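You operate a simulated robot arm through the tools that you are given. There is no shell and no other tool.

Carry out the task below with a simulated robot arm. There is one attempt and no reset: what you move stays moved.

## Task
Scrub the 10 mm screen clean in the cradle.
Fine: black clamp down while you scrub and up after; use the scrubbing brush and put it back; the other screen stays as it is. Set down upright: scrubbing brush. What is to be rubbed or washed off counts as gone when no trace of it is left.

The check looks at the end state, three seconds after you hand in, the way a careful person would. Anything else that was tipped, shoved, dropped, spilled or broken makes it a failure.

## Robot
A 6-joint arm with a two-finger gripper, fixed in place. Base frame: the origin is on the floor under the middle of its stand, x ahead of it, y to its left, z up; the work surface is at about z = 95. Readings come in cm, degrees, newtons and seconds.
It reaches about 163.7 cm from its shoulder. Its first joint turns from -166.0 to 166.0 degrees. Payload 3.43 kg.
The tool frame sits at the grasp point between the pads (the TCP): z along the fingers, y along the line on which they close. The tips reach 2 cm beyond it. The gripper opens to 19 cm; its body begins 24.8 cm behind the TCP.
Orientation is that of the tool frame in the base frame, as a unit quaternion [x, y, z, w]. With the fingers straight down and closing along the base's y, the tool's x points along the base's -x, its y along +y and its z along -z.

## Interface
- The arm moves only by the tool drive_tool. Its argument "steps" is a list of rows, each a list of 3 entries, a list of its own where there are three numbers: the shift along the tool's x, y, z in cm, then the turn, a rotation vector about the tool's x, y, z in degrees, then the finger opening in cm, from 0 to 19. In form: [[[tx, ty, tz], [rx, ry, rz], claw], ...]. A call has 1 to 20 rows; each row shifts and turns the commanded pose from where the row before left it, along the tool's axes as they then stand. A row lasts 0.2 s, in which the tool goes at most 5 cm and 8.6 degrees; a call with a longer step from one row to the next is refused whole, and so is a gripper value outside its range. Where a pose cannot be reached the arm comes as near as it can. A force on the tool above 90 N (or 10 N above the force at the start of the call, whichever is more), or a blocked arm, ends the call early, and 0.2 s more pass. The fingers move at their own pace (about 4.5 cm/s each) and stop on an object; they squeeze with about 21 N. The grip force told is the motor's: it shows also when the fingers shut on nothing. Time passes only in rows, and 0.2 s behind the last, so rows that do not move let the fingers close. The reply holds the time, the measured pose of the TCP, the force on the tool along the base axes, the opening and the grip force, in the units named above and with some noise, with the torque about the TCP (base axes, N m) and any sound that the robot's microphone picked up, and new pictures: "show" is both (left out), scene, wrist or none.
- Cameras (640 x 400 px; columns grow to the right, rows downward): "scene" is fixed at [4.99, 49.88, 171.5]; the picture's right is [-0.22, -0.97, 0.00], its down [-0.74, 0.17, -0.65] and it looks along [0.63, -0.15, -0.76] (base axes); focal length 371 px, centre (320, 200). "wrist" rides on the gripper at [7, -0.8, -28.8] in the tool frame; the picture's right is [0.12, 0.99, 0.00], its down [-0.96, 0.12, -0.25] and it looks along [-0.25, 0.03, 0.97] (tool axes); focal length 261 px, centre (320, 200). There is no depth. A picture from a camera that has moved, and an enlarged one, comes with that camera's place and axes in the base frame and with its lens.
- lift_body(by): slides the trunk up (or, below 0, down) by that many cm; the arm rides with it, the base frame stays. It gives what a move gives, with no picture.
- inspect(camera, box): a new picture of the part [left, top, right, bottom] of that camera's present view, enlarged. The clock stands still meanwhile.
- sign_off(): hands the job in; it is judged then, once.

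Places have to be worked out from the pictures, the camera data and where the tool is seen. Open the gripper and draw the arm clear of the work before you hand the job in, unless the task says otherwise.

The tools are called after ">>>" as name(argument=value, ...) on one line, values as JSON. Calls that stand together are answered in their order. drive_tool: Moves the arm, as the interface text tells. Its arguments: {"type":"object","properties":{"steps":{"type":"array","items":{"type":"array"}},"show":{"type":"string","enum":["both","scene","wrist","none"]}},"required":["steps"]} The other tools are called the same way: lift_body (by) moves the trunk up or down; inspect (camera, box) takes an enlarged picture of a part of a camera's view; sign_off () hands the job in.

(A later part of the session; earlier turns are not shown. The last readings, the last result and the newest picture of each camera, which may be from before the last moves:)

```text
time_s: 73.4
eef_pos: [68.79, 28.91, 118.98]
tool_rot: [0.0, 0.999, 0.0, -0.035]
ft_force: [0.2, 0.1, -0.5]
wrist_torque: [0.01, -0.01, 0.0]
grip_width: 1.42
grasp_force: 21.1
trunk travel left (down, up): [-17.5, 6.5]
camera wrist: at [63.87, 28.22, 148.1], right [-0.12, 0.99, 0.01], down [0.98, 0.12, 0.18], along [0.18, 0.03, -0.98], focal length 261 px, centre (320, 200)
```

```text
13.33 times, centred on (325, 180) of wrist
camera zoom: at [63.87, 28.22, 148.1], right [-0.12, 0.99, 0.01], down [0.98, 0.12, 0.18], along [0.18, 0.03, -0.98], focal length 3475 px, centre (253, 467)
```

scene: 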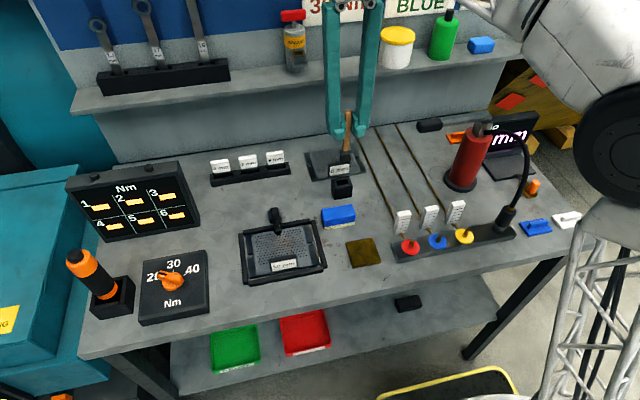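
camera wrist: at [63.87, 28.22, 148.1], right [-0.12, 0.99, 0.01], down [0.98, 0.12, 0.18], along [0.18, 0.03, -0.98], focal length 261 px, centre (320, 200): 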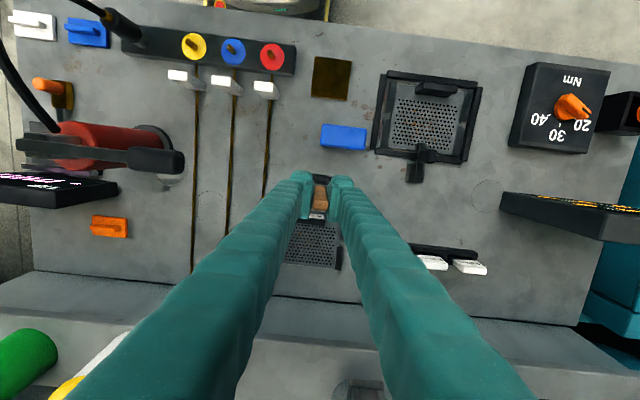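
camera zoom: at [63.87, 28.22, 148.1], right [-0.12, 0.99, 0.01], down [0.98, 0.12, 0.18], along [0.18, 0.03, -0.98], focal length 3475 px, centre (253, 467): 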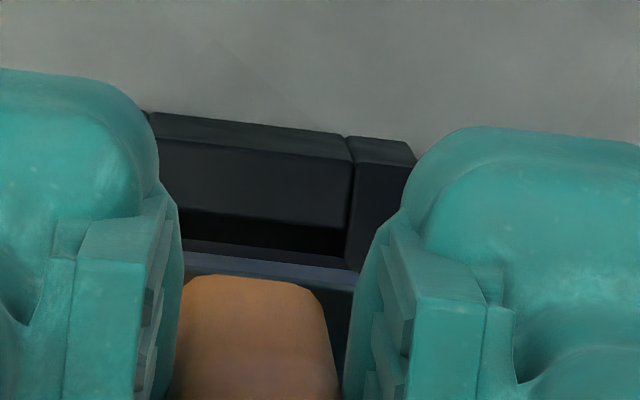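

By my measurements the stick's head (front edge x 68.4, y 27.7–29.9) must go 1.15 cm further in x and 0.1 less in y to sit over the slot (x 69.3–71.3, y 27.2–30.1). I shift, come down to just above the holder, and check.

>>> drive_tool(steps=[[[-1.15, -0.12, -0.08], [0, 0, 0], 0], [[-0.14, 0, 2], [0, 0, 0], 0], [[-0.18, 0, 2.5], [0, 0, 0], 0], [[-0.18, 0, 2.5], [0, 0, 0], 0], [[-0.06, 0, 0.8], [0, 0, 0], 0], [[0, 0, 0], [0, 0, 0], 0]], show="none")

>>> inspect(camera="scene", box=[325, 150, 365, 205])

>>> inspect(camera="wrist", box=[295, 155, 355, 200])

```text
time_s: 74.8
eef_pos: [70.17, 28.88, 111.24]
tool_rot: [-0.001, 0.999, 0.0, -0.035]
ft_force: [-0.1, 0.2, -0.3]
wrist_torque: [-0.01, -0.02, -0.03]
grip_width: 1.48
grasp_force: 20.6
trunk travel left (down, up): [-17.5, 6.5]
```

```text
7.27 times, centred on (345, 178) of scene
camera zoom: at [4.99, 49.88, 171.5], right [-0.22, -0.97, 0.0], down [-0.74, 0.17, -0.65], along [0.63, -0.15, -0.76], focal length 2701 px, centre (138, 364)
```

zoom: 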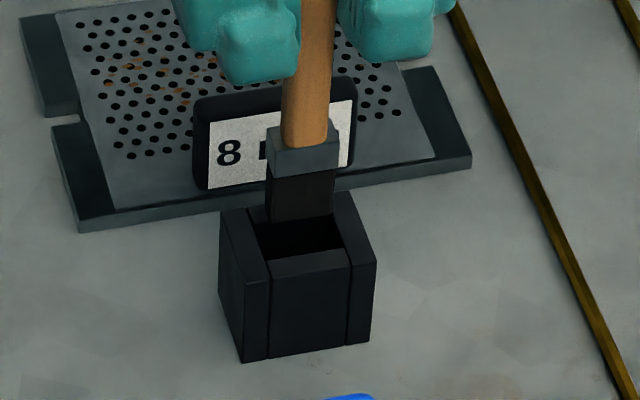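

```text
8.89 times, centred on (325, 178) of wrist
camera zoom: at [65.18, 28.21, 140.42], right [-0.12, 0.99, 0.01], down [0.98, 0.12, 0.18], along [0.18, 0.03, -0.98], focal length 2317 px, centre (276, 400)
```

zoom: 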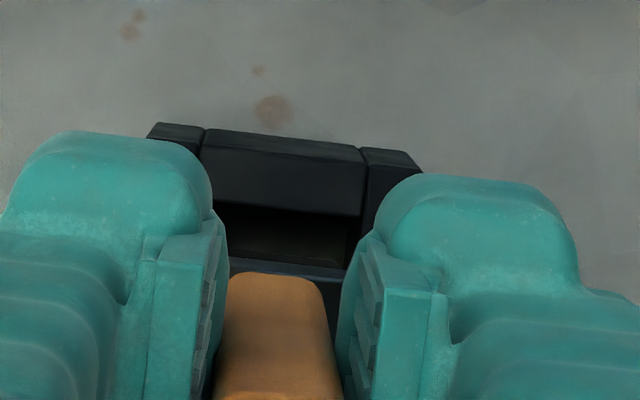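

The head is nearly over the slot; a correction of −0.12 in x and −0.2 in y centres it. Then I lower slowly into the slot, reading the force.

>>> drive_tool(steps=[[[0.12, -0.2, 0], [0, 0, 0], 0], [[-0.04, 0, 0.6], [0, 0, 0], 0], [[-0.04, 0, 0.6], [0, 0, 0], 0], [[-0.05, 0, 0.7], [0, 0, 0], 0], [[0, 0, 0], [0, 0, 0], 0]], show="none")

>>> inspect(camera="scene", box=[325, 150, 365, 205])

```text
time_s: 76.0
eef_pos: [70.08, 28.83, 109.41]
tool_rot: [-0.001, 0.999, 0.0, -0.035]
ft_force: [0.6, -0.3, -0.1]
wrist_torque: [-0.01, 0.02, -0.01]
grip_width: 1.47
grasp_force: 21.2
trunk travel left (down, up): [-17.5, 6.5]
```

```text
7.27 times, centred on (345, 178) of scene
camera zoom: at [4.99, 49.88, 171.5], right [-0.22, -0.97, 0.0], down [-0.74, 0.17, -0.65], along [0.63, -0.15, -0.76], focal length 2701 px, centre (138, 364)
```

zoom: 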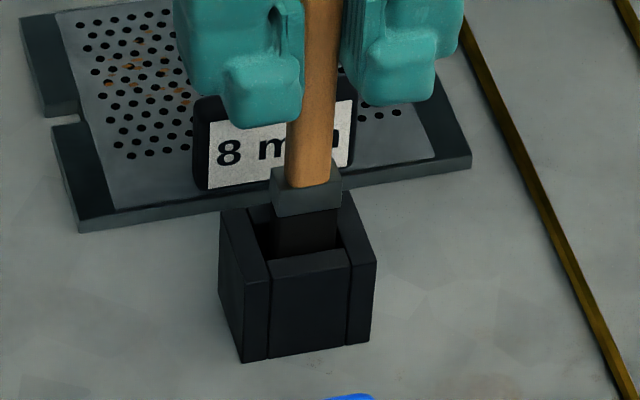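

It slides into the slot freely. I continue down.

>>> drive_tool(steps=[[[-0.04, 0, 0.6], [0, 0, 0], 0], [[-0.04, 0, 0.6], [0, 0, 0], 0], [[-0.02, 0, 0.4], [0, 0, 0], 0], [[0, 0, 0], [0, 0, 0], 0]], show="none")

>>> drive_tool(steps=[[[-0.02, 0, 0.3], [0, 0, 0], 0], [[0, 0, 0], [0, 0, 0], 0]], show="none")

>>> drive_tool(steps=[[[-0.02, 0, 0.3], [0, 0, 0], 0], [[0, 0, 0], [0, 0, 0], 0]], show="none")

>>> inspect(camera="scene", box=[325, 150, 365, 205])

```text
time_s: 77.0
eef_pos: [70.1, 28.74, 107.8]
tool_rot: [0.001, 0.999, 0.0, -0.034]
ft_force: [0.3, 0.3, -0.3]
wrist_torque: [-0.01, -0.02, -0.01]
grip_width: 1.48
grasp_force: 21.6
trunk travel left (down, up): [-17.5, 6.5]
```

```text
time_s: 77.6
eef_pos: [70.14, 28.81, 107.35]
tool_rot: [-0.001, 0.999, 0.0, -0.035]
ft_force: [0.2, 0.1, -0.2]
wrist_torque: [-0.02, 0.0, 0.02]
grip_width: 1.45
grasp_force: 20.7
trunk travel left (down, up): [-17.5, 6.5]
```

```text
time_s: 78.2
eef_pos: [70.07, 28.77, 107.08]
tool_rot: [0.0, 0.999, 0.0, -0.035]
ft_force: [-0.6, 0.3, -0.2]
wrist_torque: [0.01, -0.01, -0.01]
grip_width: 1.45
grasp_force: 20.8
trunk travel left (down, up): [-17.5, 6.5]
```

```text
7.27 times, centred on (345, 178) of scene
camera zoom: at [4.99, 49.88, 171.5], right [-0.22, -0.97, 0.0], down [-0.74, 0.17, -0.65], along [0.63, -0.15, -0.76], focal length 2701 px, centre (138, 364)
```

zoom: 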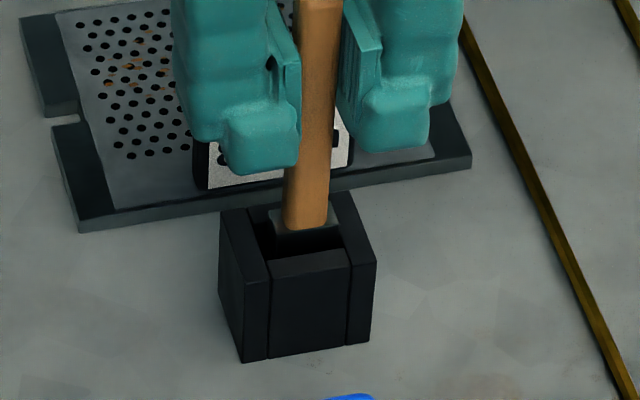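

No contact yet; I go on in small steps until the floor is felt.

>>> drive_tool(steps=[[[-0.01, 0, 0.2], [0, 0, 0], 0], [[0, 0, 0], [0, 0, 0], 0]], show="none")

>>> drive_tool(steps=[[[-0.01, 0, 0.15], [0, 0, 0], 0], [[0, 0, 0], [0, 0, 0], 0]], show="none")

>>> drive_tool(steps=[[[-0.01, 0, 0.15], [0, 0, 0], 0], [[0, 0, 0], [0, 0, 0], 0]], show="none")

```text
time_s: 78.8
eef_pos: [70.09, 28.75, 106.92]
tool_rot: [0.0, 0.999, 0.001, -0.035]
ft_force: [-0.2, 0.2, -0.3]
wrist_torque: [-0.03, -0.05, 0.01]
grip_width: 1.46
grasp_force: 20.5
trunk travel left (down, up): [-17.5, 6.5]
```

```text
time_s: 79.4
eef_pos: [70.04, 28.75, 106.87]
tool_rot: [-0.001, 0.999, 0.0, -0.034]
ft_force: [0.6, -0.1, 0.0]
wrist_torque: [0.01, 0.03, -0.02]
grip_width: 1.45
grasp_force: 21.0
trunk travel left (down, up): [-17.5, 6.5]
```

```text
time_s: 80.0
eef_pos: [70.19, 28.88, 106.5]
tool_rot: [0.0, 0.999, 0.001, -0.035]
ft_force: [0.5, -0.5, -0.3]
wrist_torque: [-0.01, -0.02, -0.01]
grip_width: 1.48
grasp_force: 21.2
trunk travel left (down, up): [-17.5, 6.5]
```

Still free at 106.6; I continue.

>>> drive_tool(steps=[[[-0.01, 0, 0.15], [0, 0, 0], 0], [[0, 0, 0], [0, 0, 0], 0]], show="none")

>>> drive_tool(steps=[[[-0.01, 0, 0.15], [0, 0, 0], 0], [[0, 0, 0], [0, 0, 0], 0]], show="none")

>>> drive_tool(steps=[[[-0.01, 0, 0.15], [0, 0, 0], 0], [[0, 0, 0], [0, 0, 0], 0]], show="none")

>>> inspect(camera="scene", box=[325, 150, 365, 205])

```text
time_s: 80.6
eef_pos: [70.01, 28.76, 106.38]
tool_rot: [0.0, 0.999, 0.0, -0.035]
ft_force: [-0.4, 0.1, -0.1]
wrist_torque: [0.0, 0.01, 0.02]
grip_width: 1.47
grasp_force: 21.3
trunk travel left (down, up): [-17.5, 6.5]
```

```text
time_s: 81.2
eef_pos: [70.03, 28.71, 106.23]
tool_rot: [0.0, 0.999, 0.0, -0.035]
ft_force: [-0.1, 0.1, -0.3]
wrist_torque: [-0.01, 0.0, 0.0]
grip_width: 1.47
grasp_force: 20.8
trunk travel left (down, up): [-17.5, 6.5]
```

```text
time_s: 81.8
eef_pos: [70.16, 28.77, 106.16]
tool_rot: [0.0, 0.999, 0.0, -0.034]
ft_force: [0.7, 0.7, -0.4]
wrist_torque: [-0.02, -0.03, 0.0]
grip_width: 1.46
grasp_force: 21.1
trunk travel left (down, up): [-17.5, 6.5]
```

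```text
7.27 times, centred on (345, 178) of scene
camera zoom: at [4.99, 49.88, 171.5], right [-0.22, -0.97, 0.0], down [-0.74, 0.17, -0.65], along [0.63, -0.15, -0.76], focal length 2701 px, centre (138, 364)
```

zoom: 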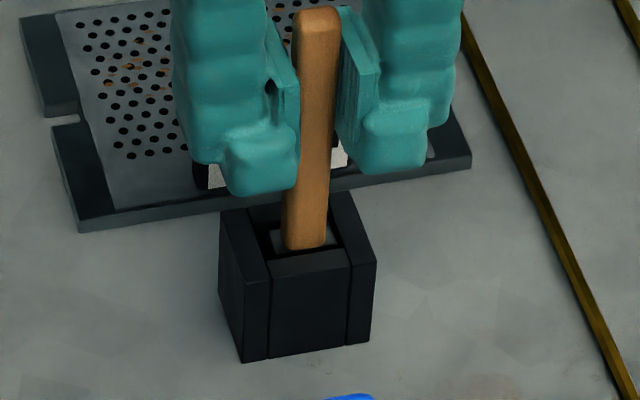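

It is nearly seated (the collar is inside the holder), I keep feeling for the floor.

>>> drive_tool(steps=[[[-0.01, 0, 0.15], [0, 0, 0], 0], [[0, 0, 0], [0, 0, 0], 0]], show="none")

>>> drive_tool(steps=[[[-0.01, 0, 0.15], [0, 0, 0], 0], [[0, 0, 0], [0, 0, 0], 0]], show="none")

>>> drive_tool(steps=[[[-0.01, 0, 0.15], [0, 0, 0], 0], [[0, 0, 0], [0, 0, 0], 0]], show="none")

```text
time_s: 82.4
eef_pos: [70.14, 28.74, 105.87]
tool_rot: [0.0, 0.999, 0.0, -0.035]
ft_force: [0.8, -0.5, -0.5]
wrist_torque: [-0.01, -0.01, 0.02]
grip_width: 1.46
grasp_force: 20.8
trunk travel left (down, up): [-17.5, 6.5]
```

```text
time_s: 83.0
eef_pos: [69.95, 28.76, 105.77]
tool_rot: [-0.001, 0.999, -0.001, -0.035]
ft_force: [1.1, 0.1, 4.7]
wrist_torque: [0.02, -0.02, -0.01]
grip_width: 1.46
grasp_force: 20.7
trunk travel left (down, up): [-17.5, 6.5]
```

```text
time_s: 83.6
eef_pos: [70.01, 28.75, 105.75]
tool_rot: [0.0, 0.999, 0.0, -0.034]
ft_force: [0.6, 0.1, 19.4]
wrist_torque: [0.0, -0.1, 0.02]
grip_width: 1.47
grasp_force: 21.3
trunk travel left (down, up): [-17.5, 6.5]
```

The floor is felt at z 105.75. I relieve the pressure, open the fingers and rise away from the stick.

>>> drive_tool(steps=[[[0, 0, -0.12], [0, 0, 0], 0], [[0, 0, 0], [0, 0, 0], 2.5], [[0, 0, 0], [0, 0, 0], 5], [[0, 0, 0], [0, 0, 0], 6], [[0.1, 0, -2], [0, 0, 0], 6], [[0.2, 0, -4], [0, 0, 0], 6], [[0.2, 0, -4], [0, 0, 0], 6], [[0.2, 0, -4], [0, 0, 0], 6], [[0, 0, 0], [0, -4, 0], 6], [[0, 0, 0], [0, 0, 0], 6]], show="both")

>>> inspect(camera="scene", box=[315, 130, 375, 210])

>>> inspect(camera="wrist", box=[270, 120, 390, 220])

```text
time_s: 85.8
eef_pos: [70.33, 28.79, 119.87]
tool_rot: [0.001, 1.0, 0.0, 0.001]
ft_force: [-1.1, 0.5, -0.3]
wrist_torque: [0.01, -0.06, 0.0]
grip_width: 5.99
grasp_force: 0.1
trunk travel left (down, up): [-17.5, 6.5]
camera wrist: at [63.32, 28.06, 148.51], right [-0.12, 0.99, 0.0], down [0.96, 0.12, 0.25], along [0.25, 0.03, -0.97], focal length 261 px, centre (320, 200)
```

scene: 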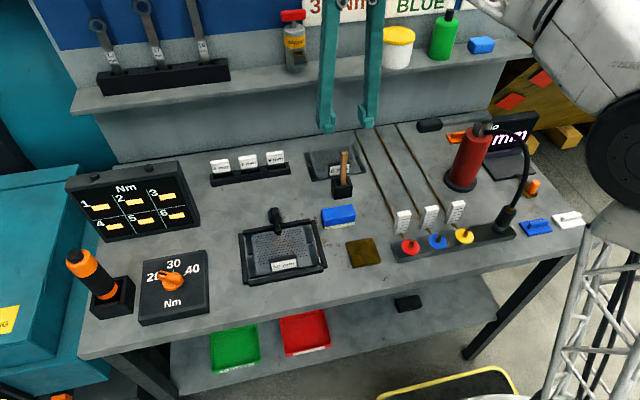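
wrist: 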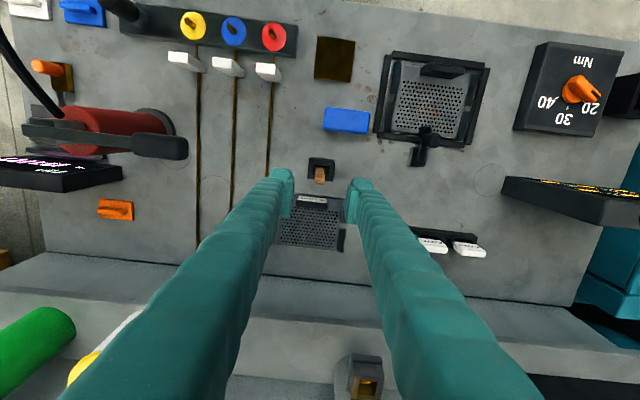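

```text
5.00 times, centred on (345, 170) of scene
camera zoom: at [4.99, 49.88, 171.5], right [-0.22, -0.97, 0.0], down [-0.74, 0.17, -0.65], along [0.63, -0.15, -0.76], focal length 1857 px, centre (195, 350)
```

zoom: 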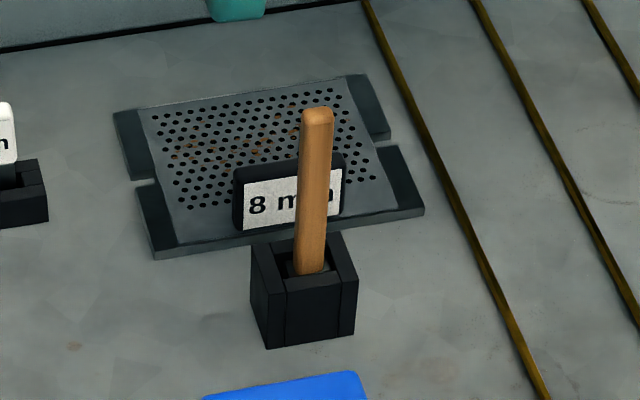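

```text
4.00 times, centred on (330, 170) of wrist
camera zoom: at [63.32, 28.06, 148.51], right [-0.12, 0.99, 0.0], down [0.96, 0.12, 0.25], along [0.25, 0.03, -0.97], focal length 1043 px, centre (280, 320)
```

zoom: 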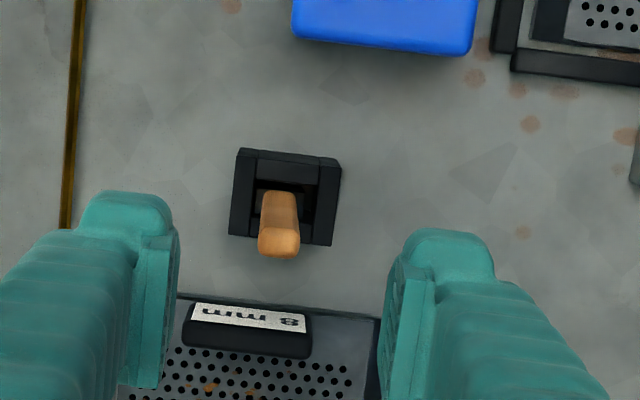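

The stick stands in its holder again as before. Now I move over the blue brush at about (60.3, 32.3) and look straight down to measure it.

>>> drive_tool(steps=[[[3, 1, 0], [0, 0, 0], 8], [[4, 1.5, 0], [0, 0, 0], 10.5], [[3, 1, 0], [0, 0, 0], 10.5], [[0, 0, 3], [0, 0, 0], 10.5], [[0, 0, 0], [0, 0, 0], 10.5]], show="both")

>>> inspect(camera="wrist", box=[260, 130, 390, 240])

```text
time_s: 87.0
eef_pos: [60.4, 32.35, 116.85]
tool_rot: [0.0, 1.0, 0.0, 0.0]
ft_force: [0.6, 0.0, -0.1]
wrist_torque: [0.05, -0.02, 0.03]
grip_width: 10.52
grasp_force: 0.0
trunk travel left (down, up): [-17.5, 6.5]
camera wrist: at [53.34, 31.58, 145.48], right [-0.12, 0.99, 0.0], down [0.96, 0.12, 0.25], along [0.25, 0.03, -0.97], focal length 261 px, centre (320, 200)
```

scene: 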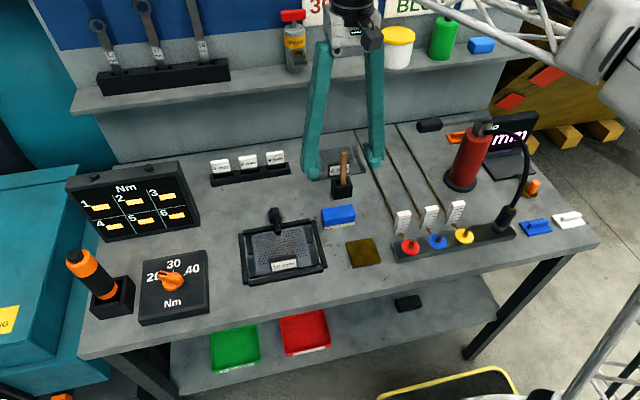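
wrist: 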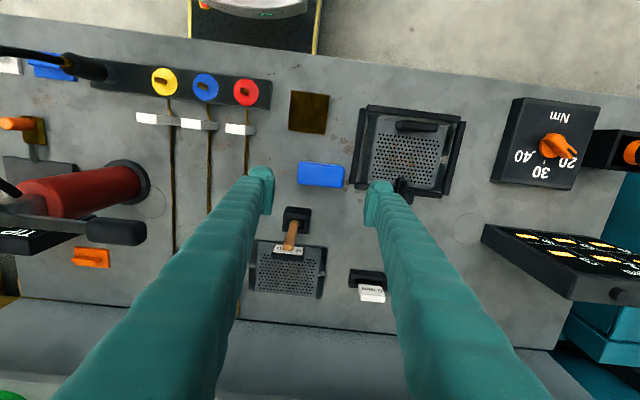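

```text
3.64 times, centred on (325, 185) of wrist
camera zoom: at [53.34, 31.58, 145.48], right [-0.12, 0.99, 0.0], down [0.96, 0.12, 0.25], along [0.25, 0.03, -0.97], focal length 948 px, centre (302, 254)
```

zoom: 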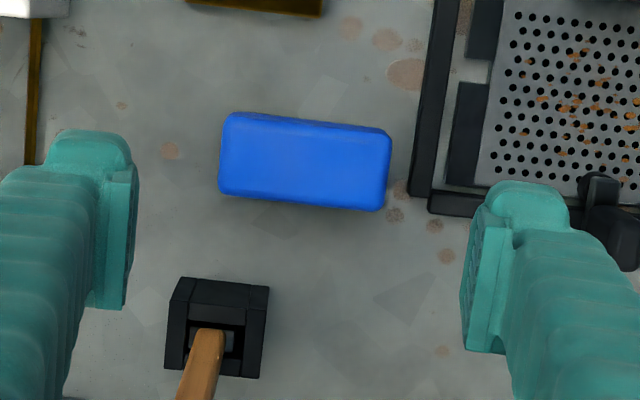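

The blue brush measures about 3.9 × 7.9 cm, centred at (60.45, 32.6), 5.4 cm tall. I descend over it with the pads on its two ends, to z 99 (tips 2 cm above the bench, clear of the cradle bar).

>>> drive_tool(steps=[[[-0.05, 0.2, 3], [0, 0, 0], 10.5], [[0, 0, 4], [0, 0, 0], 10.5], [[0, 0, 4], [0, 0, 0], 10.5], [[0, 0, 3], [0, 0, 0], 10.5], [[0, 0, 2], [0, 0, 0], 10.5], [[0, 0, 0], [0, 0, 0], 10.5]], show="none")

>>> inspect(camera="scene", box=[280, 160, 400, 260])

>>> inspect(camera="wrist", box=[240, 130, 400, 260])

```text
time_s: 88.4
eef_pos: [60.44, 32.46, 100.74]
tool_rot: [0.0, 1.0, 0.0, 0.0]
ft_force: [0.7, 0.5, -0.7]
wrist_torque: [0.01, -0.03, 0.02]
grip_width: 10.5
grasp_force: 0.0
trunk travel left (down, up): [-17.5, 6.5]
```

```text
4.00 times, centred on (340, 210) of scene
camera zoom: at [4.99, 49.88, 171.5], right [-0.22, -0.97, 0.0], down [-0.74, 0.17, -0.65], along [0.63, -0.15, -0.76], focal length 1485 px, centre (240, 160)
```

zoom: 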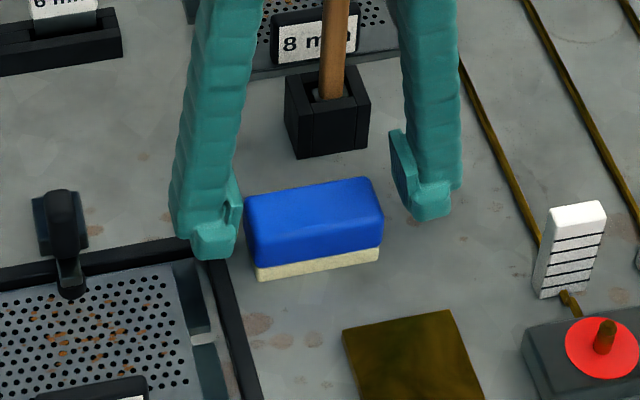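

```text
3.08 times, centred on (320, 195) of wrist
camera zoom: at [53.43, 31.67, 129.4], right [-0.12, 0.99, 0.0], down [0.96, 0.12, 0.25], along [0.25, 0.03, -0.97], focal length 802 px, centre (320, 215)
```

zoom: 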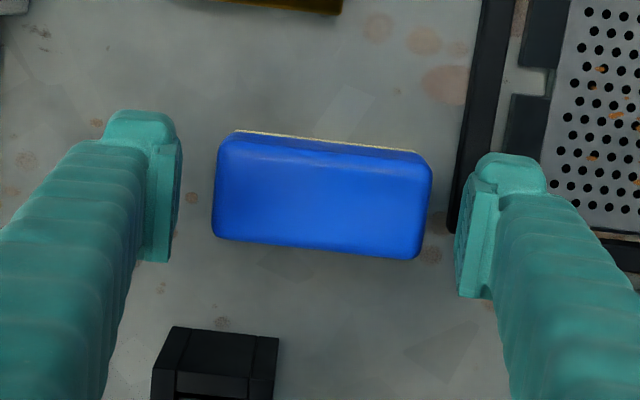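

The brush sits centred between the pads. I go down to z 99 and close on it.

>>> drive_tool(steps=[[[0.1, 0.05, 1], [0, 0, 0], 10.5], [[0, 0, 0.6], [0, 0, 0], 10.5], [[0, 0, 0], [0, 0, 0], 8], [[0, 0, 0], [0, 0, 0], 5], [[0, 0, 0], [0, 0, 0], 4], [[0, 0, 0], [0, 0, 0], 4], [[0, 0, 0], [0, 0, 0], 4]], show="none")

>>> inspect(camera="scene", box=[280, 160, 400, 260])

>>> inspect(camera="wrist", box=[240, 130, 400, 260])

```text
time_s: 90.0
eef_pos: [60.26, 32.41, 99.07]
tool_rot: [0.0, 1.0, 0.001, 0.0]
ft_force: [-0.3, 0.0, 0.6]
wrist_torque: [0.01, -0.01, -0.05]
grip_width: 8.26
grasp_force: 21.3
trunk travel left (down, up): [-17.5, 6.5]
```

```text
4.00 times, centred on (340, 210) of scene
camera zoom: at [4.99, 49.88, 171.5], right [-0.22, -0.97, 0.0], down [-0.74, 0.17, -0.65], along [0.63, -0.15, -0.76], focal length 1485 px, centre (240, 160)
```

zoom: 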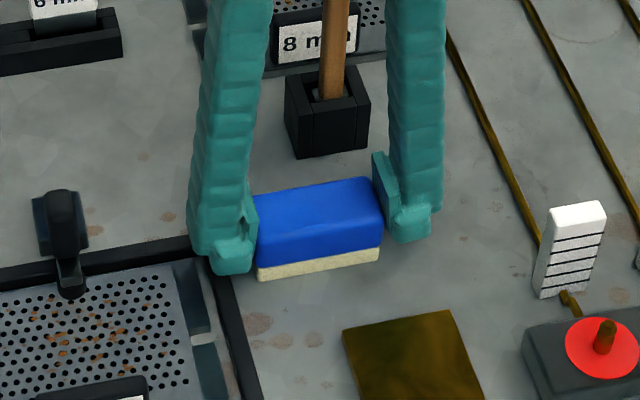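

```text
3.08 times, centred on (320, 195) of wrist
camera zoom: at [53.31, 31.7, 127.84], right [-0.12, 0.99, 0.0], down [0.96, 0.12, 0.25], along [0.25, 0.03, -0.97], focal length 802 px, centre (320, 215)
```

zoom: 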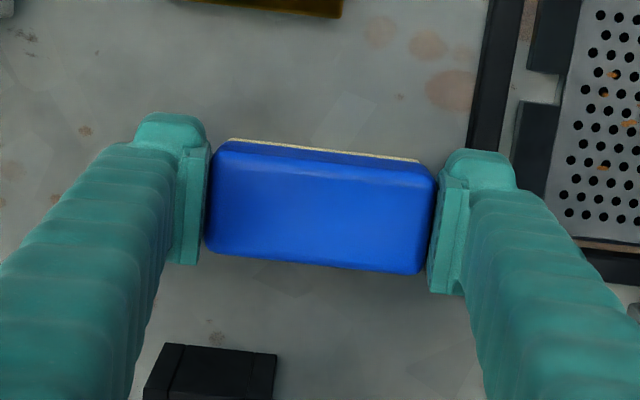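

The brush is held at 8.26 cm, with its place at TCP (60.3, 32.45, 99.05) noted for putting it back. I lift it straight up and look at its underside edge.

>>> drive_tool(steps=[[[0, 0, -0.5], [0, 0, 0], 4], [[0, 0, -1.5], [0, 0, 0], 4], [[0, 0, -2.5], [0, 0, 0], 4], [[0, 0, -2.5], [0, 0, 0], 4], [[0, 0, -2], [0, 0, 0], 4], [[0, 0, 0], [0, 0, 0], 4]], show="both")

>>> inspect(camera="scene", box=[290, 150, 390, 250])

```text
time_s: 91.4
eef_pos: [60.19, 32.25, 108.24]
tool_rot: [0.0, 1.0, -0.001, 0.0]
ft_force: [0.0, 0.1, -1.2]
wrist_torque: [-0.01, 0.03, -0.03]
grip_width: 8.3
grasp_force: 20.9
trunk travel left (down, up): [-17.5, 6.5]
camera wrist: at [53.25, 31.72, 136.96], right [-0.12, 0.99, 0.0], down [0.96, 0.12, 0.25], along [0.25, 0.03, -0.97], focal length 261 px, centre (320, 200)
```

scene: 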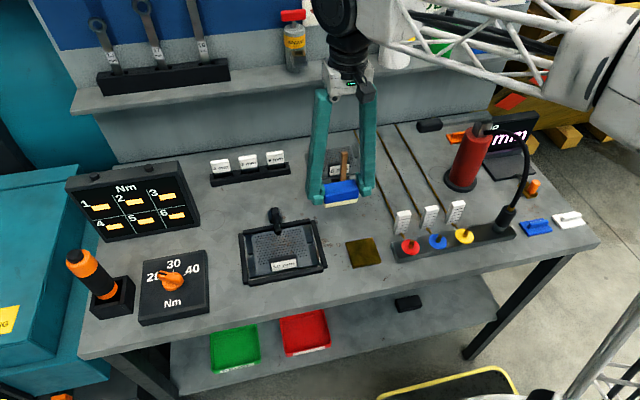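
wrist: 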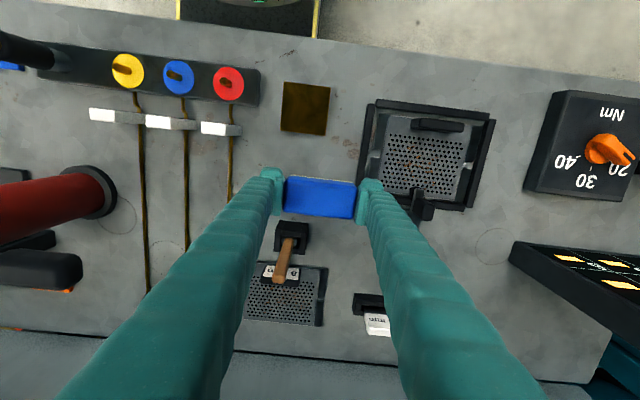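

```text
4.00 times, centred on (340, 200) of scene
camera zoom: at [4.99, 49.88, 171.5], right [-0.22, -0.97, 0.0], down [-0.74, 0.17, -0.65], along [0.63, -0.15, -0.76], focal length 1485 px, centre (240, 200)
```

zoom: 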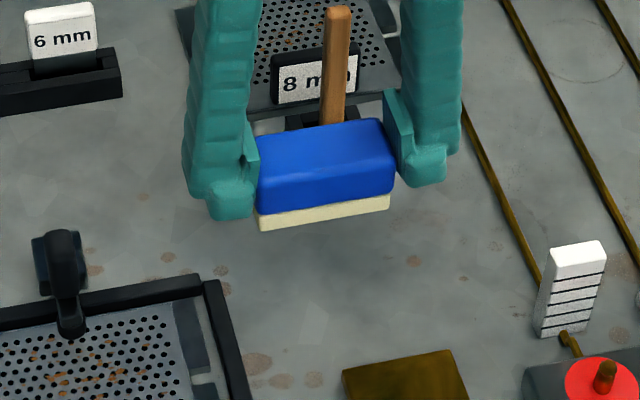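

It weighs about 1.2 N and hangs level. I carry it over the cradle to (55.4, 48) and come down to just above the plate.

>>> drive_tool(steps=[[[0.6, 2, 0], [0, 0, 0], 4], [[1.2, 4, 0], [0, 0, 0], 4], [[1.2, 4, 0], [0, 0, 0], 4], [[1.2, 4, 0], [0, 0, 0], 4], [[0.6, 1.7, 0], [0, 0, 0], 4], [[0, 0, 2], [0, 0, 0], 4], [[0, 0, 2.5], [0, 0, 0], 4], [[0, 0, 2], [0, 0, 0], 4], [[0, 0, 0.8], [0, 0, 0], 4], [[0, 0, 0], [0, 0, 0], 4]], show="both")

>>> inspect(camera="scene", box=[235, 190, 335, 280])

>>> inspect(camera="wrist", box=[230, 120, 410, 260])

```text
time_s: 93.6
eef_pos: [55.37, 48.07, 100.94]
tool_rot: [0.0, 1.0, 0.0, 0.0]
ft_force: [0.2, -0.6, -1.9]
wrist_torque: [0.0, -0.02, 0.02]
grip_width: 8.31
grasp_force: 21.0
trunk travel left (down, up): [-17.5, 6.5]
camera wrist: at [48.42, 47.4, 129.5], right [-0.12, 0.99, 0.0], down [0.96, 0.12, 0.25], along [0.25, 0.03, -0.97], focal length 261 px, centre (320, 200)
```

scene: 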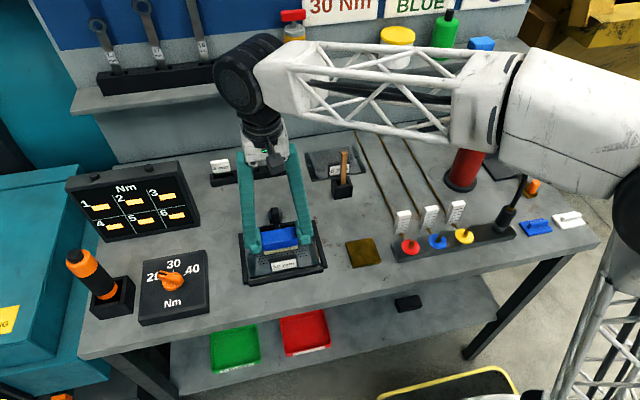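
wrist: 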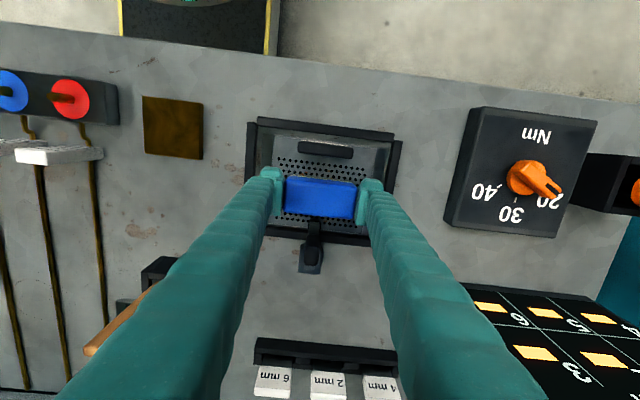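

```text
4.44 times, centred on (285, 235) of scene
camera zoom: at [4.99, 49.88, 171.5], right [-0.22, -0.97, 0.0], down [-0.74, 0.17, -0.65], along [0.63, -0.15, -0.76], focal length 1650 px, centre (476, 44)
```

zoom: 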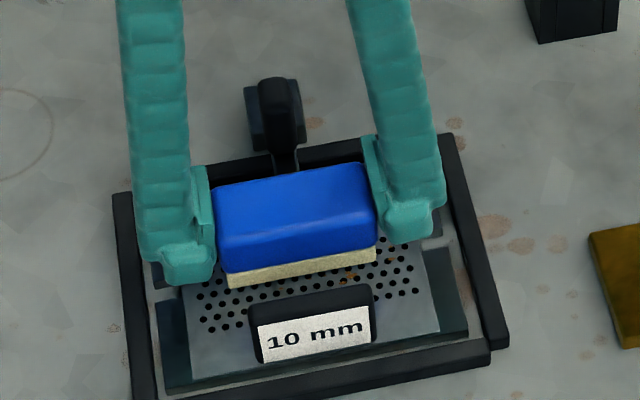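

```text
2.86 times, centred on (320, 190) of wrist
camera zoom: at [48.42, 47.4, 129.5], right [-0.12, 0.99, 0.0], down [0.96, 0.12, 0.25], along [0.25, 0.03, -0.97], focal length 745 px, centre (320, 229)
```

zoom: 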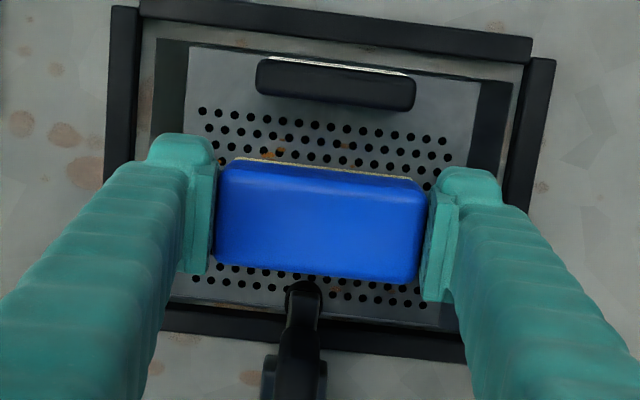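

The brush is over the middle of the plate between label and clamp. I lower it in small steps until it touches.

>>> drive_tool(steps=[[[0, 0, 0.3], [0, 0, 0], 4], [[0, 0, 0.25], [0, 0, 0], 4], [[0, 0, 0], [0, 0, 0], 4]], show="none")

>>> drive_tool(steps=[[[0, 0, 0.15], [0, 0, 0], 4], [[0, 0, 0], [0, 0, 0], 4]], show="none")

>>> drive_tool(steps=[[[0, 0, 0.1], [0, 0, 0], 4], [[0, 0, 0], [0, 0, 0], 4]], show="none")

```text
time_s: 94.4
eef_pos: [55.4, 48.21, 100.22]
tool_rot: [0.0, 1.0, 0.0, 0.0]
ft_force: [-0.5, 0.2, -0.8]
wrist_torque: [-0.01, 0.0, -0.01]
grip_width: 8.31
grasp_force: 21.1
trunk travel left (down, up): [-17.5, 6.5]
```

```text
time_s: 95.0
eef_pos: [55.49, 48.12, 100.18]
tool_rot: [0.001, 1.0, -0.001, 0.0]
ft_force: [0.1, 0.3, -0.3]
wrist_torque: [0.01, 0.01, 0.02]
grip_width: 8.31
grasp_force: 20.7
trunk travel left (down, up): [-17.5, 6.5]
```

```text
time_s: 95.6
eef_pos: [55.54, 48.16, 100.08]
tool_rot: [0.001, 1.0, 0.0, 0.0]
ft_force: [0.9, 0.5, -0.6]
wrist_torque: [0.03, -0.01, 0.03]
grip_width: 8.31
grasp_force: 21.7
trunk travel left (down, up): [-17.5, 6.5]
```

Almost there (the weight is starting to be carried); a little more.

>>> drive_tool(steps=[[[0, 0, 0.1], [0, 0, 0], 4], [[0, 0, 0], [0, 0, 0], 4]], show="none")

>>> drive_tool(steps=[[[0, 0, 0.1], [0, 0, 0], 4], [[0, 0, 0], [0, 0, 0], 4]], show="none")

```text
time_s: 96.2
eef_pos: [55.51, 48.27, 100.07]
tool_rot: [0.0, 1.0, -0.001, 0.0]
ft_force: [-0.6, -0.8, -0.9]
wrist_torque: [-0.05, -0.03, -0.02]
grip_width: 8.28
grasp_force: 21.1
trunk travel left (down, up): [-17.5, 6.5]
```

```text
time_s: 96.8
eef_pos: [55.42, 48.21, 99.97]
tool_rot: [-0.001, 1.0, 0.0, 0.0]
ft_force: [-1.0, 0.3, 4.9]
wrist_torque: [-0.06, 0.07, 0.0]
grip_width: 8.34
grasp_force: 21.1
trunk travel left (down, up): [-17.5, 6.5]
```

Contact with about 6 N. I make a few test strokes along y and check the rust.

>>> drive_tool(steps=[[[0, 1.2, 0.02], [0, 0, 0], 4], [[0, 1.2, 0], [0, 0, 0], 4], [[0, -1.5, 0], [0, 0, 0], 4], [[0, -1.5, 0], [0, 0, 0], 4], [[0, -1.5, 0], [0, 0, 0], 4], [[0, 1.5, 0], [0, 0, 0], 4], [[0, 1.5, 0], [0, 0, 0], 4], [[0, 1.5, 0], [0, 0, 0], 4]], show="none")

>>> inspect(camera="scene", box=[240, 215, 330, 275])

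>>> inspect(camera="wrist", box=[230, 120, 410, 260])

```text
time_s: 98.6
eef_pos: [55.49, 50.67, 99.88]
tool_rot: [0.0, 1.0, 0.0, 0.0]
ft_force: [1.3, -2.0, 13.5]
wrist_torque: [-0.29, 0.0, 0.04]
grip_width: 8.29
grasp_force: 20.9
trunk travel left (down, up): [-17.5, 6.5]
```

```text
6.67 times, centred on (285, 245) of scene
camera zoom: at [4.99, 49.88, 171.5], right [-0.22, -0.97, 0.0], down [-0.74, 0.17, -0.65], along [0.63, -0.15, -0.76], focal length 2476 px, centre (553, -100)
```

zoom: 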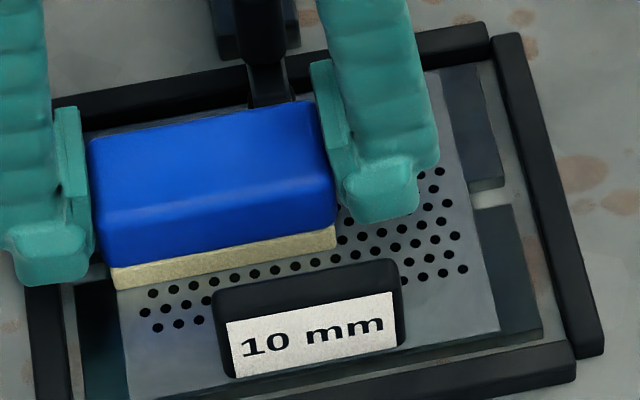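

```text
2.86 times, centred on (320, 190) of wrist
camera zoom: at [48.52, 49.88, 128.61], right [-0.12, 0.99, 0.0], down [0.96, 0.12, 0.25], along [0.25, 0.03, -0.97], focal length 745 px, centre (320, 229)
```

zoom: 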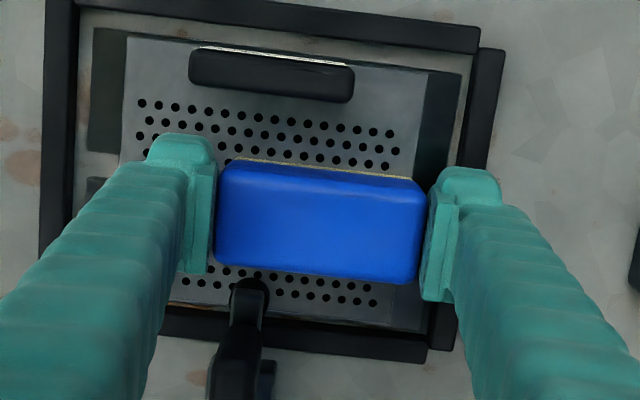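

The rust is already gone from all the visible part: this is the right brush. To leave no trace I also run it over the back and front parts of the plate, keeping clear of the clamp pad and the label.

>>> drive_tool(steps=[[[0, -1.5, -0.03], [0, 0, 0], 4], [[0, -1.5, 0], [0, 0, 0], 4], [[0, -1.5, 0], [0, 0, 0], 4], [[0, -1.2, 0], [0, 0, 0], 4], [[-0.8, 0, 0], [0, 0, 0], 4], [[-0.7, 0, 0], [0, 0, 0], 4], [[0, 1.5, 0], [0, 0, 0], 4], [[0, 1.5, 0], [0, 0, 0], 4], [[0, 1.5, 0], [0, 0, 0], 4], [[0, 1.5, 0], [0, 0, 0], 4], [[0, -1.5, 0], [0, 0, 0], 4], [[0, -1.5, 0], [0, 0, 0], 4], [[0, -1.5, 0], [0, 0, 0], 4], [[0, -1, 0], [0, 0, 0], 4]], show="none")

>>> drive_tool(steps=[[[1, 0, 0], [0, 0, 0], 4], [[1, 0, 0], [0, 0, 0], 4], [[1, 0, 0], [0, 0, 0], 4], [[0.6, 0, 0], [0, 0, 0], 4], [[0, 1.5, 0], [0, 0, 0], 4], [[0, 1.5, 0], [0, 0, 0], 4], [[0, 1.5, 0], [0, 0, 0], 4], [[0, 1, 0], [0, 0, 0], 4], [[0, -1.5, 0], [0, 0, 0], 4], [[0, -1.5, 0], [0, 0, 0], 4]], show="none")

>>> inspect(camera="scene", box=[240, 215, 330, 275])

```text
time_s: 101.6
eef_pos: [57.02, 45.25, 99.84]
tool_rot: [0.0, 1.0, 0.0, -0.001]
ft_force: [-0.5, -1.6, 5.1]
wrist_torque: [0.09, 0.02, 0.01]
grip_width: 8.29
grasp_force: 21.3
trunk travel left (down, up): [-17.5, 6.5]
```

```text
time_s: 103.8
eef_pos: [53.35, 48.05, 100.0]
tool_rot: [0.0, 1.0, 0.0, 0.0]
ft_force: [0.5, -1.7, 3.1]
wrist_torque: [0.03, 0.02, 0.01]
grip_width: 8.28
grasp_force: 21.5
trunk travel left (down, up): [-17.5, 6.5]
```

```text
6.67 times, centred on (285, 245) of scene
camera zoom: at [4.99, 49.88, 171.5], right [-0.22, -0.97, 0.0], down [-0.74, 0.17, -0.65], along [0.63, -0.15, -0.76], focal length 2476 px, centre (553, -100)
```

zoom: 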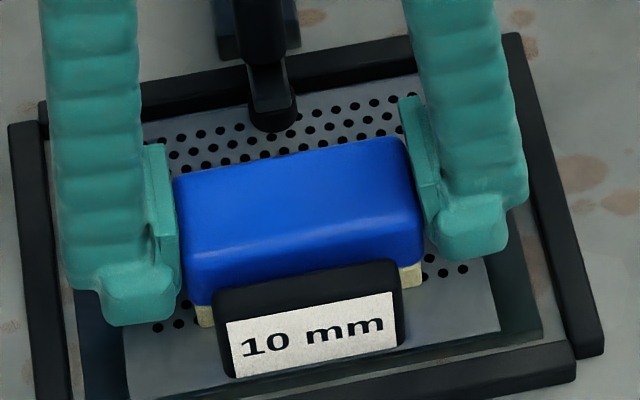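

The back part is clean too. I lift the brush clear and swing toward its place, then look at the whole plate closely before touching the clamp.

>>> drive_tool(steps=[[[0, 0, -1], [0, 0, 0], 4], [[0, 0, -2.5], [0, 0, 0], 4], [[0, 0, -2.5], [0, 0, 0], 4], [[0, 0, -2.2], [0, 0, 0], 4], [[-1, -3, 0], [0, 0, 0], 4], [[-1.5, -3.5, 0], [0, 0, 0], 4], [[-1.5, -3.5, 0], [0, 0, 0], 4], [[-1.5, -3, 0], [0, 0, 0], 4], [[-1.4, -2.6, 0], [0, 0, 0], 4], [[0, 0, 0], [0, 0, 0], 4]], show="both")

>>> inspect(camera="scene", box=[245, 218, 325, 273])

>>> inspect(camera="wrist", box=[350, 80, 510, 220])

```text
time_s: 106.0
eef_pos: [60.24, 32.24, 108.13]
tool_rot: [-0.001, 1.0, 0.001, 0.0]
ft_force: [-0.2, 0.8, -0.4]
wrist_torque: [-0.02, -0.01, 0.01]
grip_width: 8.29
grasp_force: 20.9
trunk travel left (down, up): [-17.5, 6.5]
camera wrist: at [53.31, 31.54, 136.86], right [-0.12, 0.99, 0.0], down [0.96, 0.12, 0.25], along [0.25, 0.03, -0.97], focal length 261 px, centre (320, 200)
```

scene: 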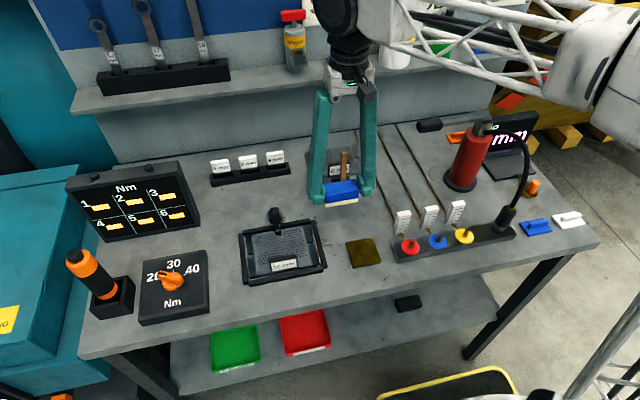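
wrist: 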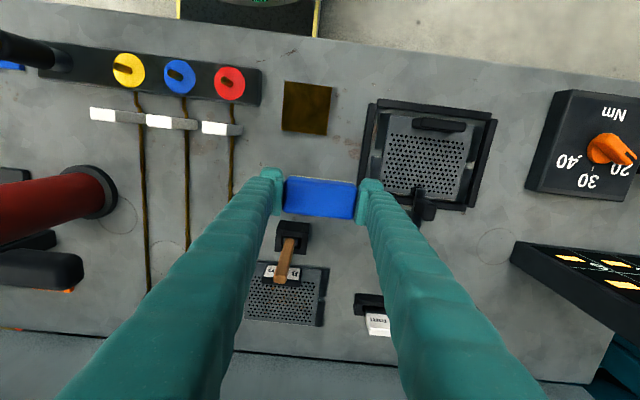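

```text
7.27 times, centred on (285, 246) of scene
camera zoom: at [4.99, 49.88, 171.5], right [-0.22, -0.97, 0.0], down [-0.74, 0.17, -0.65], along [0.63, -0.15, -0.76], focal length 2701 px, centre (574, -131)
```

zoom: 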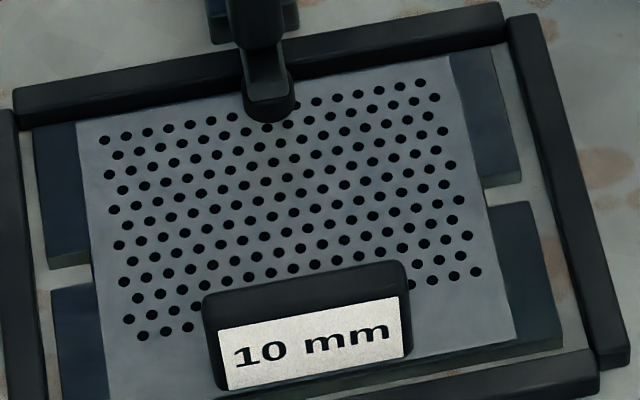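

```text
2.86 times, centred on (430, 150) of wrist
camera zoom: at [53.31, 31.54, 136.86], right [-0.12, 0.99, 0.0], down [0.96, 0.12, 0.25], along [0.25, 0.03, -0.97], focal length 745 px, centre (6, 343)
```

zoom: 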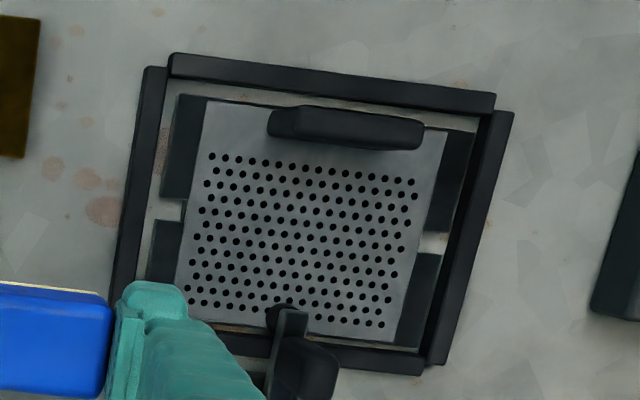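

The plate is clean all over. Now I put the brush back on its spot: by my bookkeeping it is exactly above it except 0.2 cm in y. I lower most of the way and then feel for the bench.

>>> drive_tool(steps=[[[0, 0.2, 1], [0, 0, 0], 4], [[0, 0, 2.5], [0, 0, 0], 4], [[0, 0, 2.5], [0, 0, 0], 4], [[0, 0, 1.7], [0, 0, 0], 4], [[0, 0, 0.6], [0, 0, 0], 4], [[0, 0, 0], [0, 0, 0], 4]], show="none")

>>> inspect(camera="scene", box=[280, 160, 400, 260])

```text
time_s: 107.4
eef_pos: [60.26, 32.58, 99.96]
tool_rot: [0.001, 1.0, 0.001, -0.001]
ft_force: [0.3, 0.6, -0.9]
wrist_torque: [-0.03, 0.01, 0.03]
grip_width: 8.29
grasp_force: 21.5
trunk travel left (down, up): [-17.5, 6.5]
```

```text
4.00 times, centred on (340, 210) of scene
camera zoom: at [4.99, 49.88, 171.5], right [-0.22, -0.97, 0.0], down [-0.74, 0.17, -0.65], along [0.63, -0.15, -0.76], focal length 1485 px, centre (240, 160)
```

zoom: 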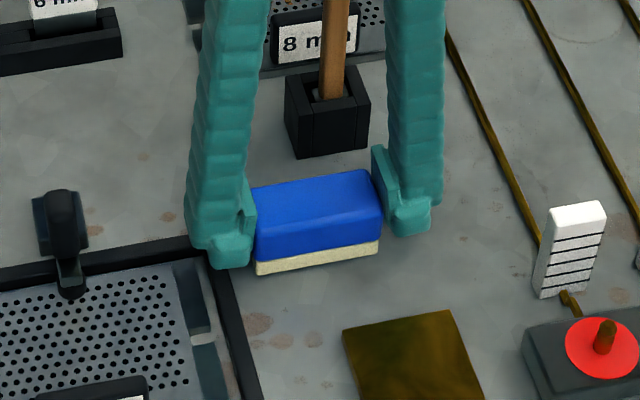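

It is right above its old place, about 0.8 cm up. I lower the rest in small steps.

>>> drive_tool(steps=[[[0, 0, 0.3], [0, 0, 0], 4], [[0, 0, 0.25], [0, 0, 0], 4], [[0, 0, 0], [0, 0, 0], 4]], show="none")

>>> drive_tool(steps=[[[0, 0, 0.12], [0, 0, 0], 4], [[0, 0, 0], [0, 0, 0], 4]], show="none")

>>> drive_tool(steps=[[[0, 0, 0.1], [0, 0, 0], 4], [[0, 0, 0], [0, 0, 0], 4]], show="none")

```text
time_s: 108.2
eef_pos: [60.28, 32.58, 99.25]
tool_rot: [0.001, 1.0, 0.0, -0.001]
ft_force: [0.0, -0.2, -0.7]
wrist_torque: [0.03, -0.03, -0.05]
grip_width: 8.29
grasp_force: 20.8
trunk travel left (down, up): [-17.5, 6.5]
```

```text
time_s: 108.8
eef_pos: [60.21, 32.5, 99.02]
tool_rot: [0.0, 1.0, 0.0, 0.0]
ft_force: [0.2, -0.7, -0.5]
wrist_torque: [0.01, 0.0, -0.01]
grip_width: 8.29
grasp_force: 20.6
trunk travel left (down, up): [-17.5, 6.5]
```

```text
time_s: 109.4
eef_pos: [60.28, 32.64, 99.16]
tool_rot: [0.0, 1.0, 0.0, 0.0]
ft_force: [-1.5, -2.0, 10.9]
wrist_torque: [-0.08, 0.1, -0.01]
grip_width: 8.31
grasp_force: 20.7
trunk travel left (down, up): [-17.5, 6.5]
```

It stands on the bench. I ease the pressure, open, and rise straight up.

>>> drive_tool(steps=[[[0, 0, -0.06], [0, 0, 0], 4], [[0, 0, 0], [0, 0, 0], 8.6], [[0, 0, 0], [0, 0, 0], 9.5], [[0, 0, 0], [0, 0, 0], 10.5], [[0, 0, 0], [0, 0, 0], 10.5], [[0, 0, -2], [0, 0, 0], 10.5], [[0, 0, -4], [0, 0, 0], 10.5], [[0, 0, -4.5], [0, 0, 0], 10.5], [[0, 0, -4.5], [0, 0, 0], 10.5], [[0, 0, -3], [0, 0, 0], 10.5], [[0, 0, 0], [0, 0, 0], 10.5]], show="both")

>>> inspect(camera="scene", box=[310, 190, 400, 280])

>>> inspect(camera="wrist", box=[260, 130, 390, 240])

```text
time_s: 111.8
eef_pos: [60.35, 32.32, 117.08]
tool_rot: [0.0, 1.0, 0.0, 0.0]
ft_force: [0.7, -1.3, 0.5]
wrist_torque: [-0.02, 0.01, 0.02]
grip_width: 10.5
grasp_force: 0.1
trunk travel left (down, up): [-17.5, 6.5]
camera wrist: at [53.33, 31.56, 145.85], right [-0.12, 0.99, 0.0], down [0.96, 0.12, 0.25], along [0.25, 0.03, -0.97], focal length 261 px, centre (320, 200)
```

scene: 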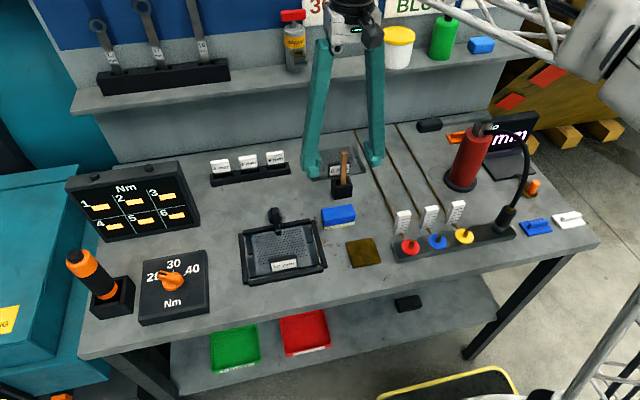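
wrist: 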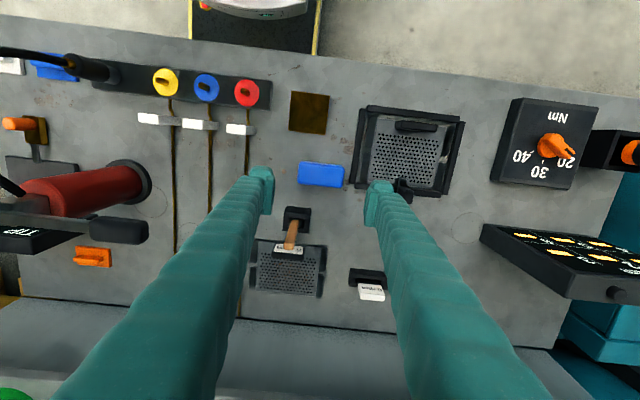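

```text
4.44 times, centred on (355, 235) of scene
camera zoom: at [4.99, 49.88, 171.5], right [-0.22, -0.97, 0.0], down [-0.74, 0.17, -0.65], along [0.63, -0.15, -0.76], focal length 1650 px, centre (164, 44)
```

zoom: 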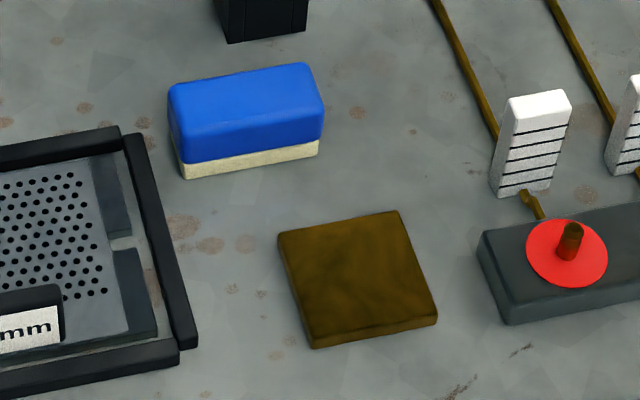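

```text
3.64 times, centred on (325, 185) of wrist
camera zoom: at [53.33, 31.56, 145.85], right [-0.12, 0.99, 0.0], down [0.96, 0.12, 0.25], along [0.25, 0.03, -0.97], focal length 948 px, centre (302, 254)
```

zoom: 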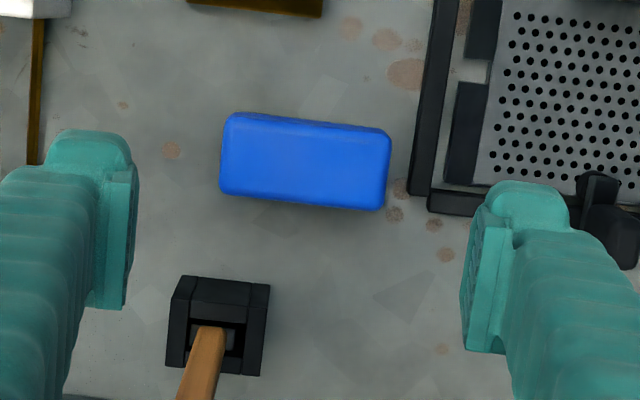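

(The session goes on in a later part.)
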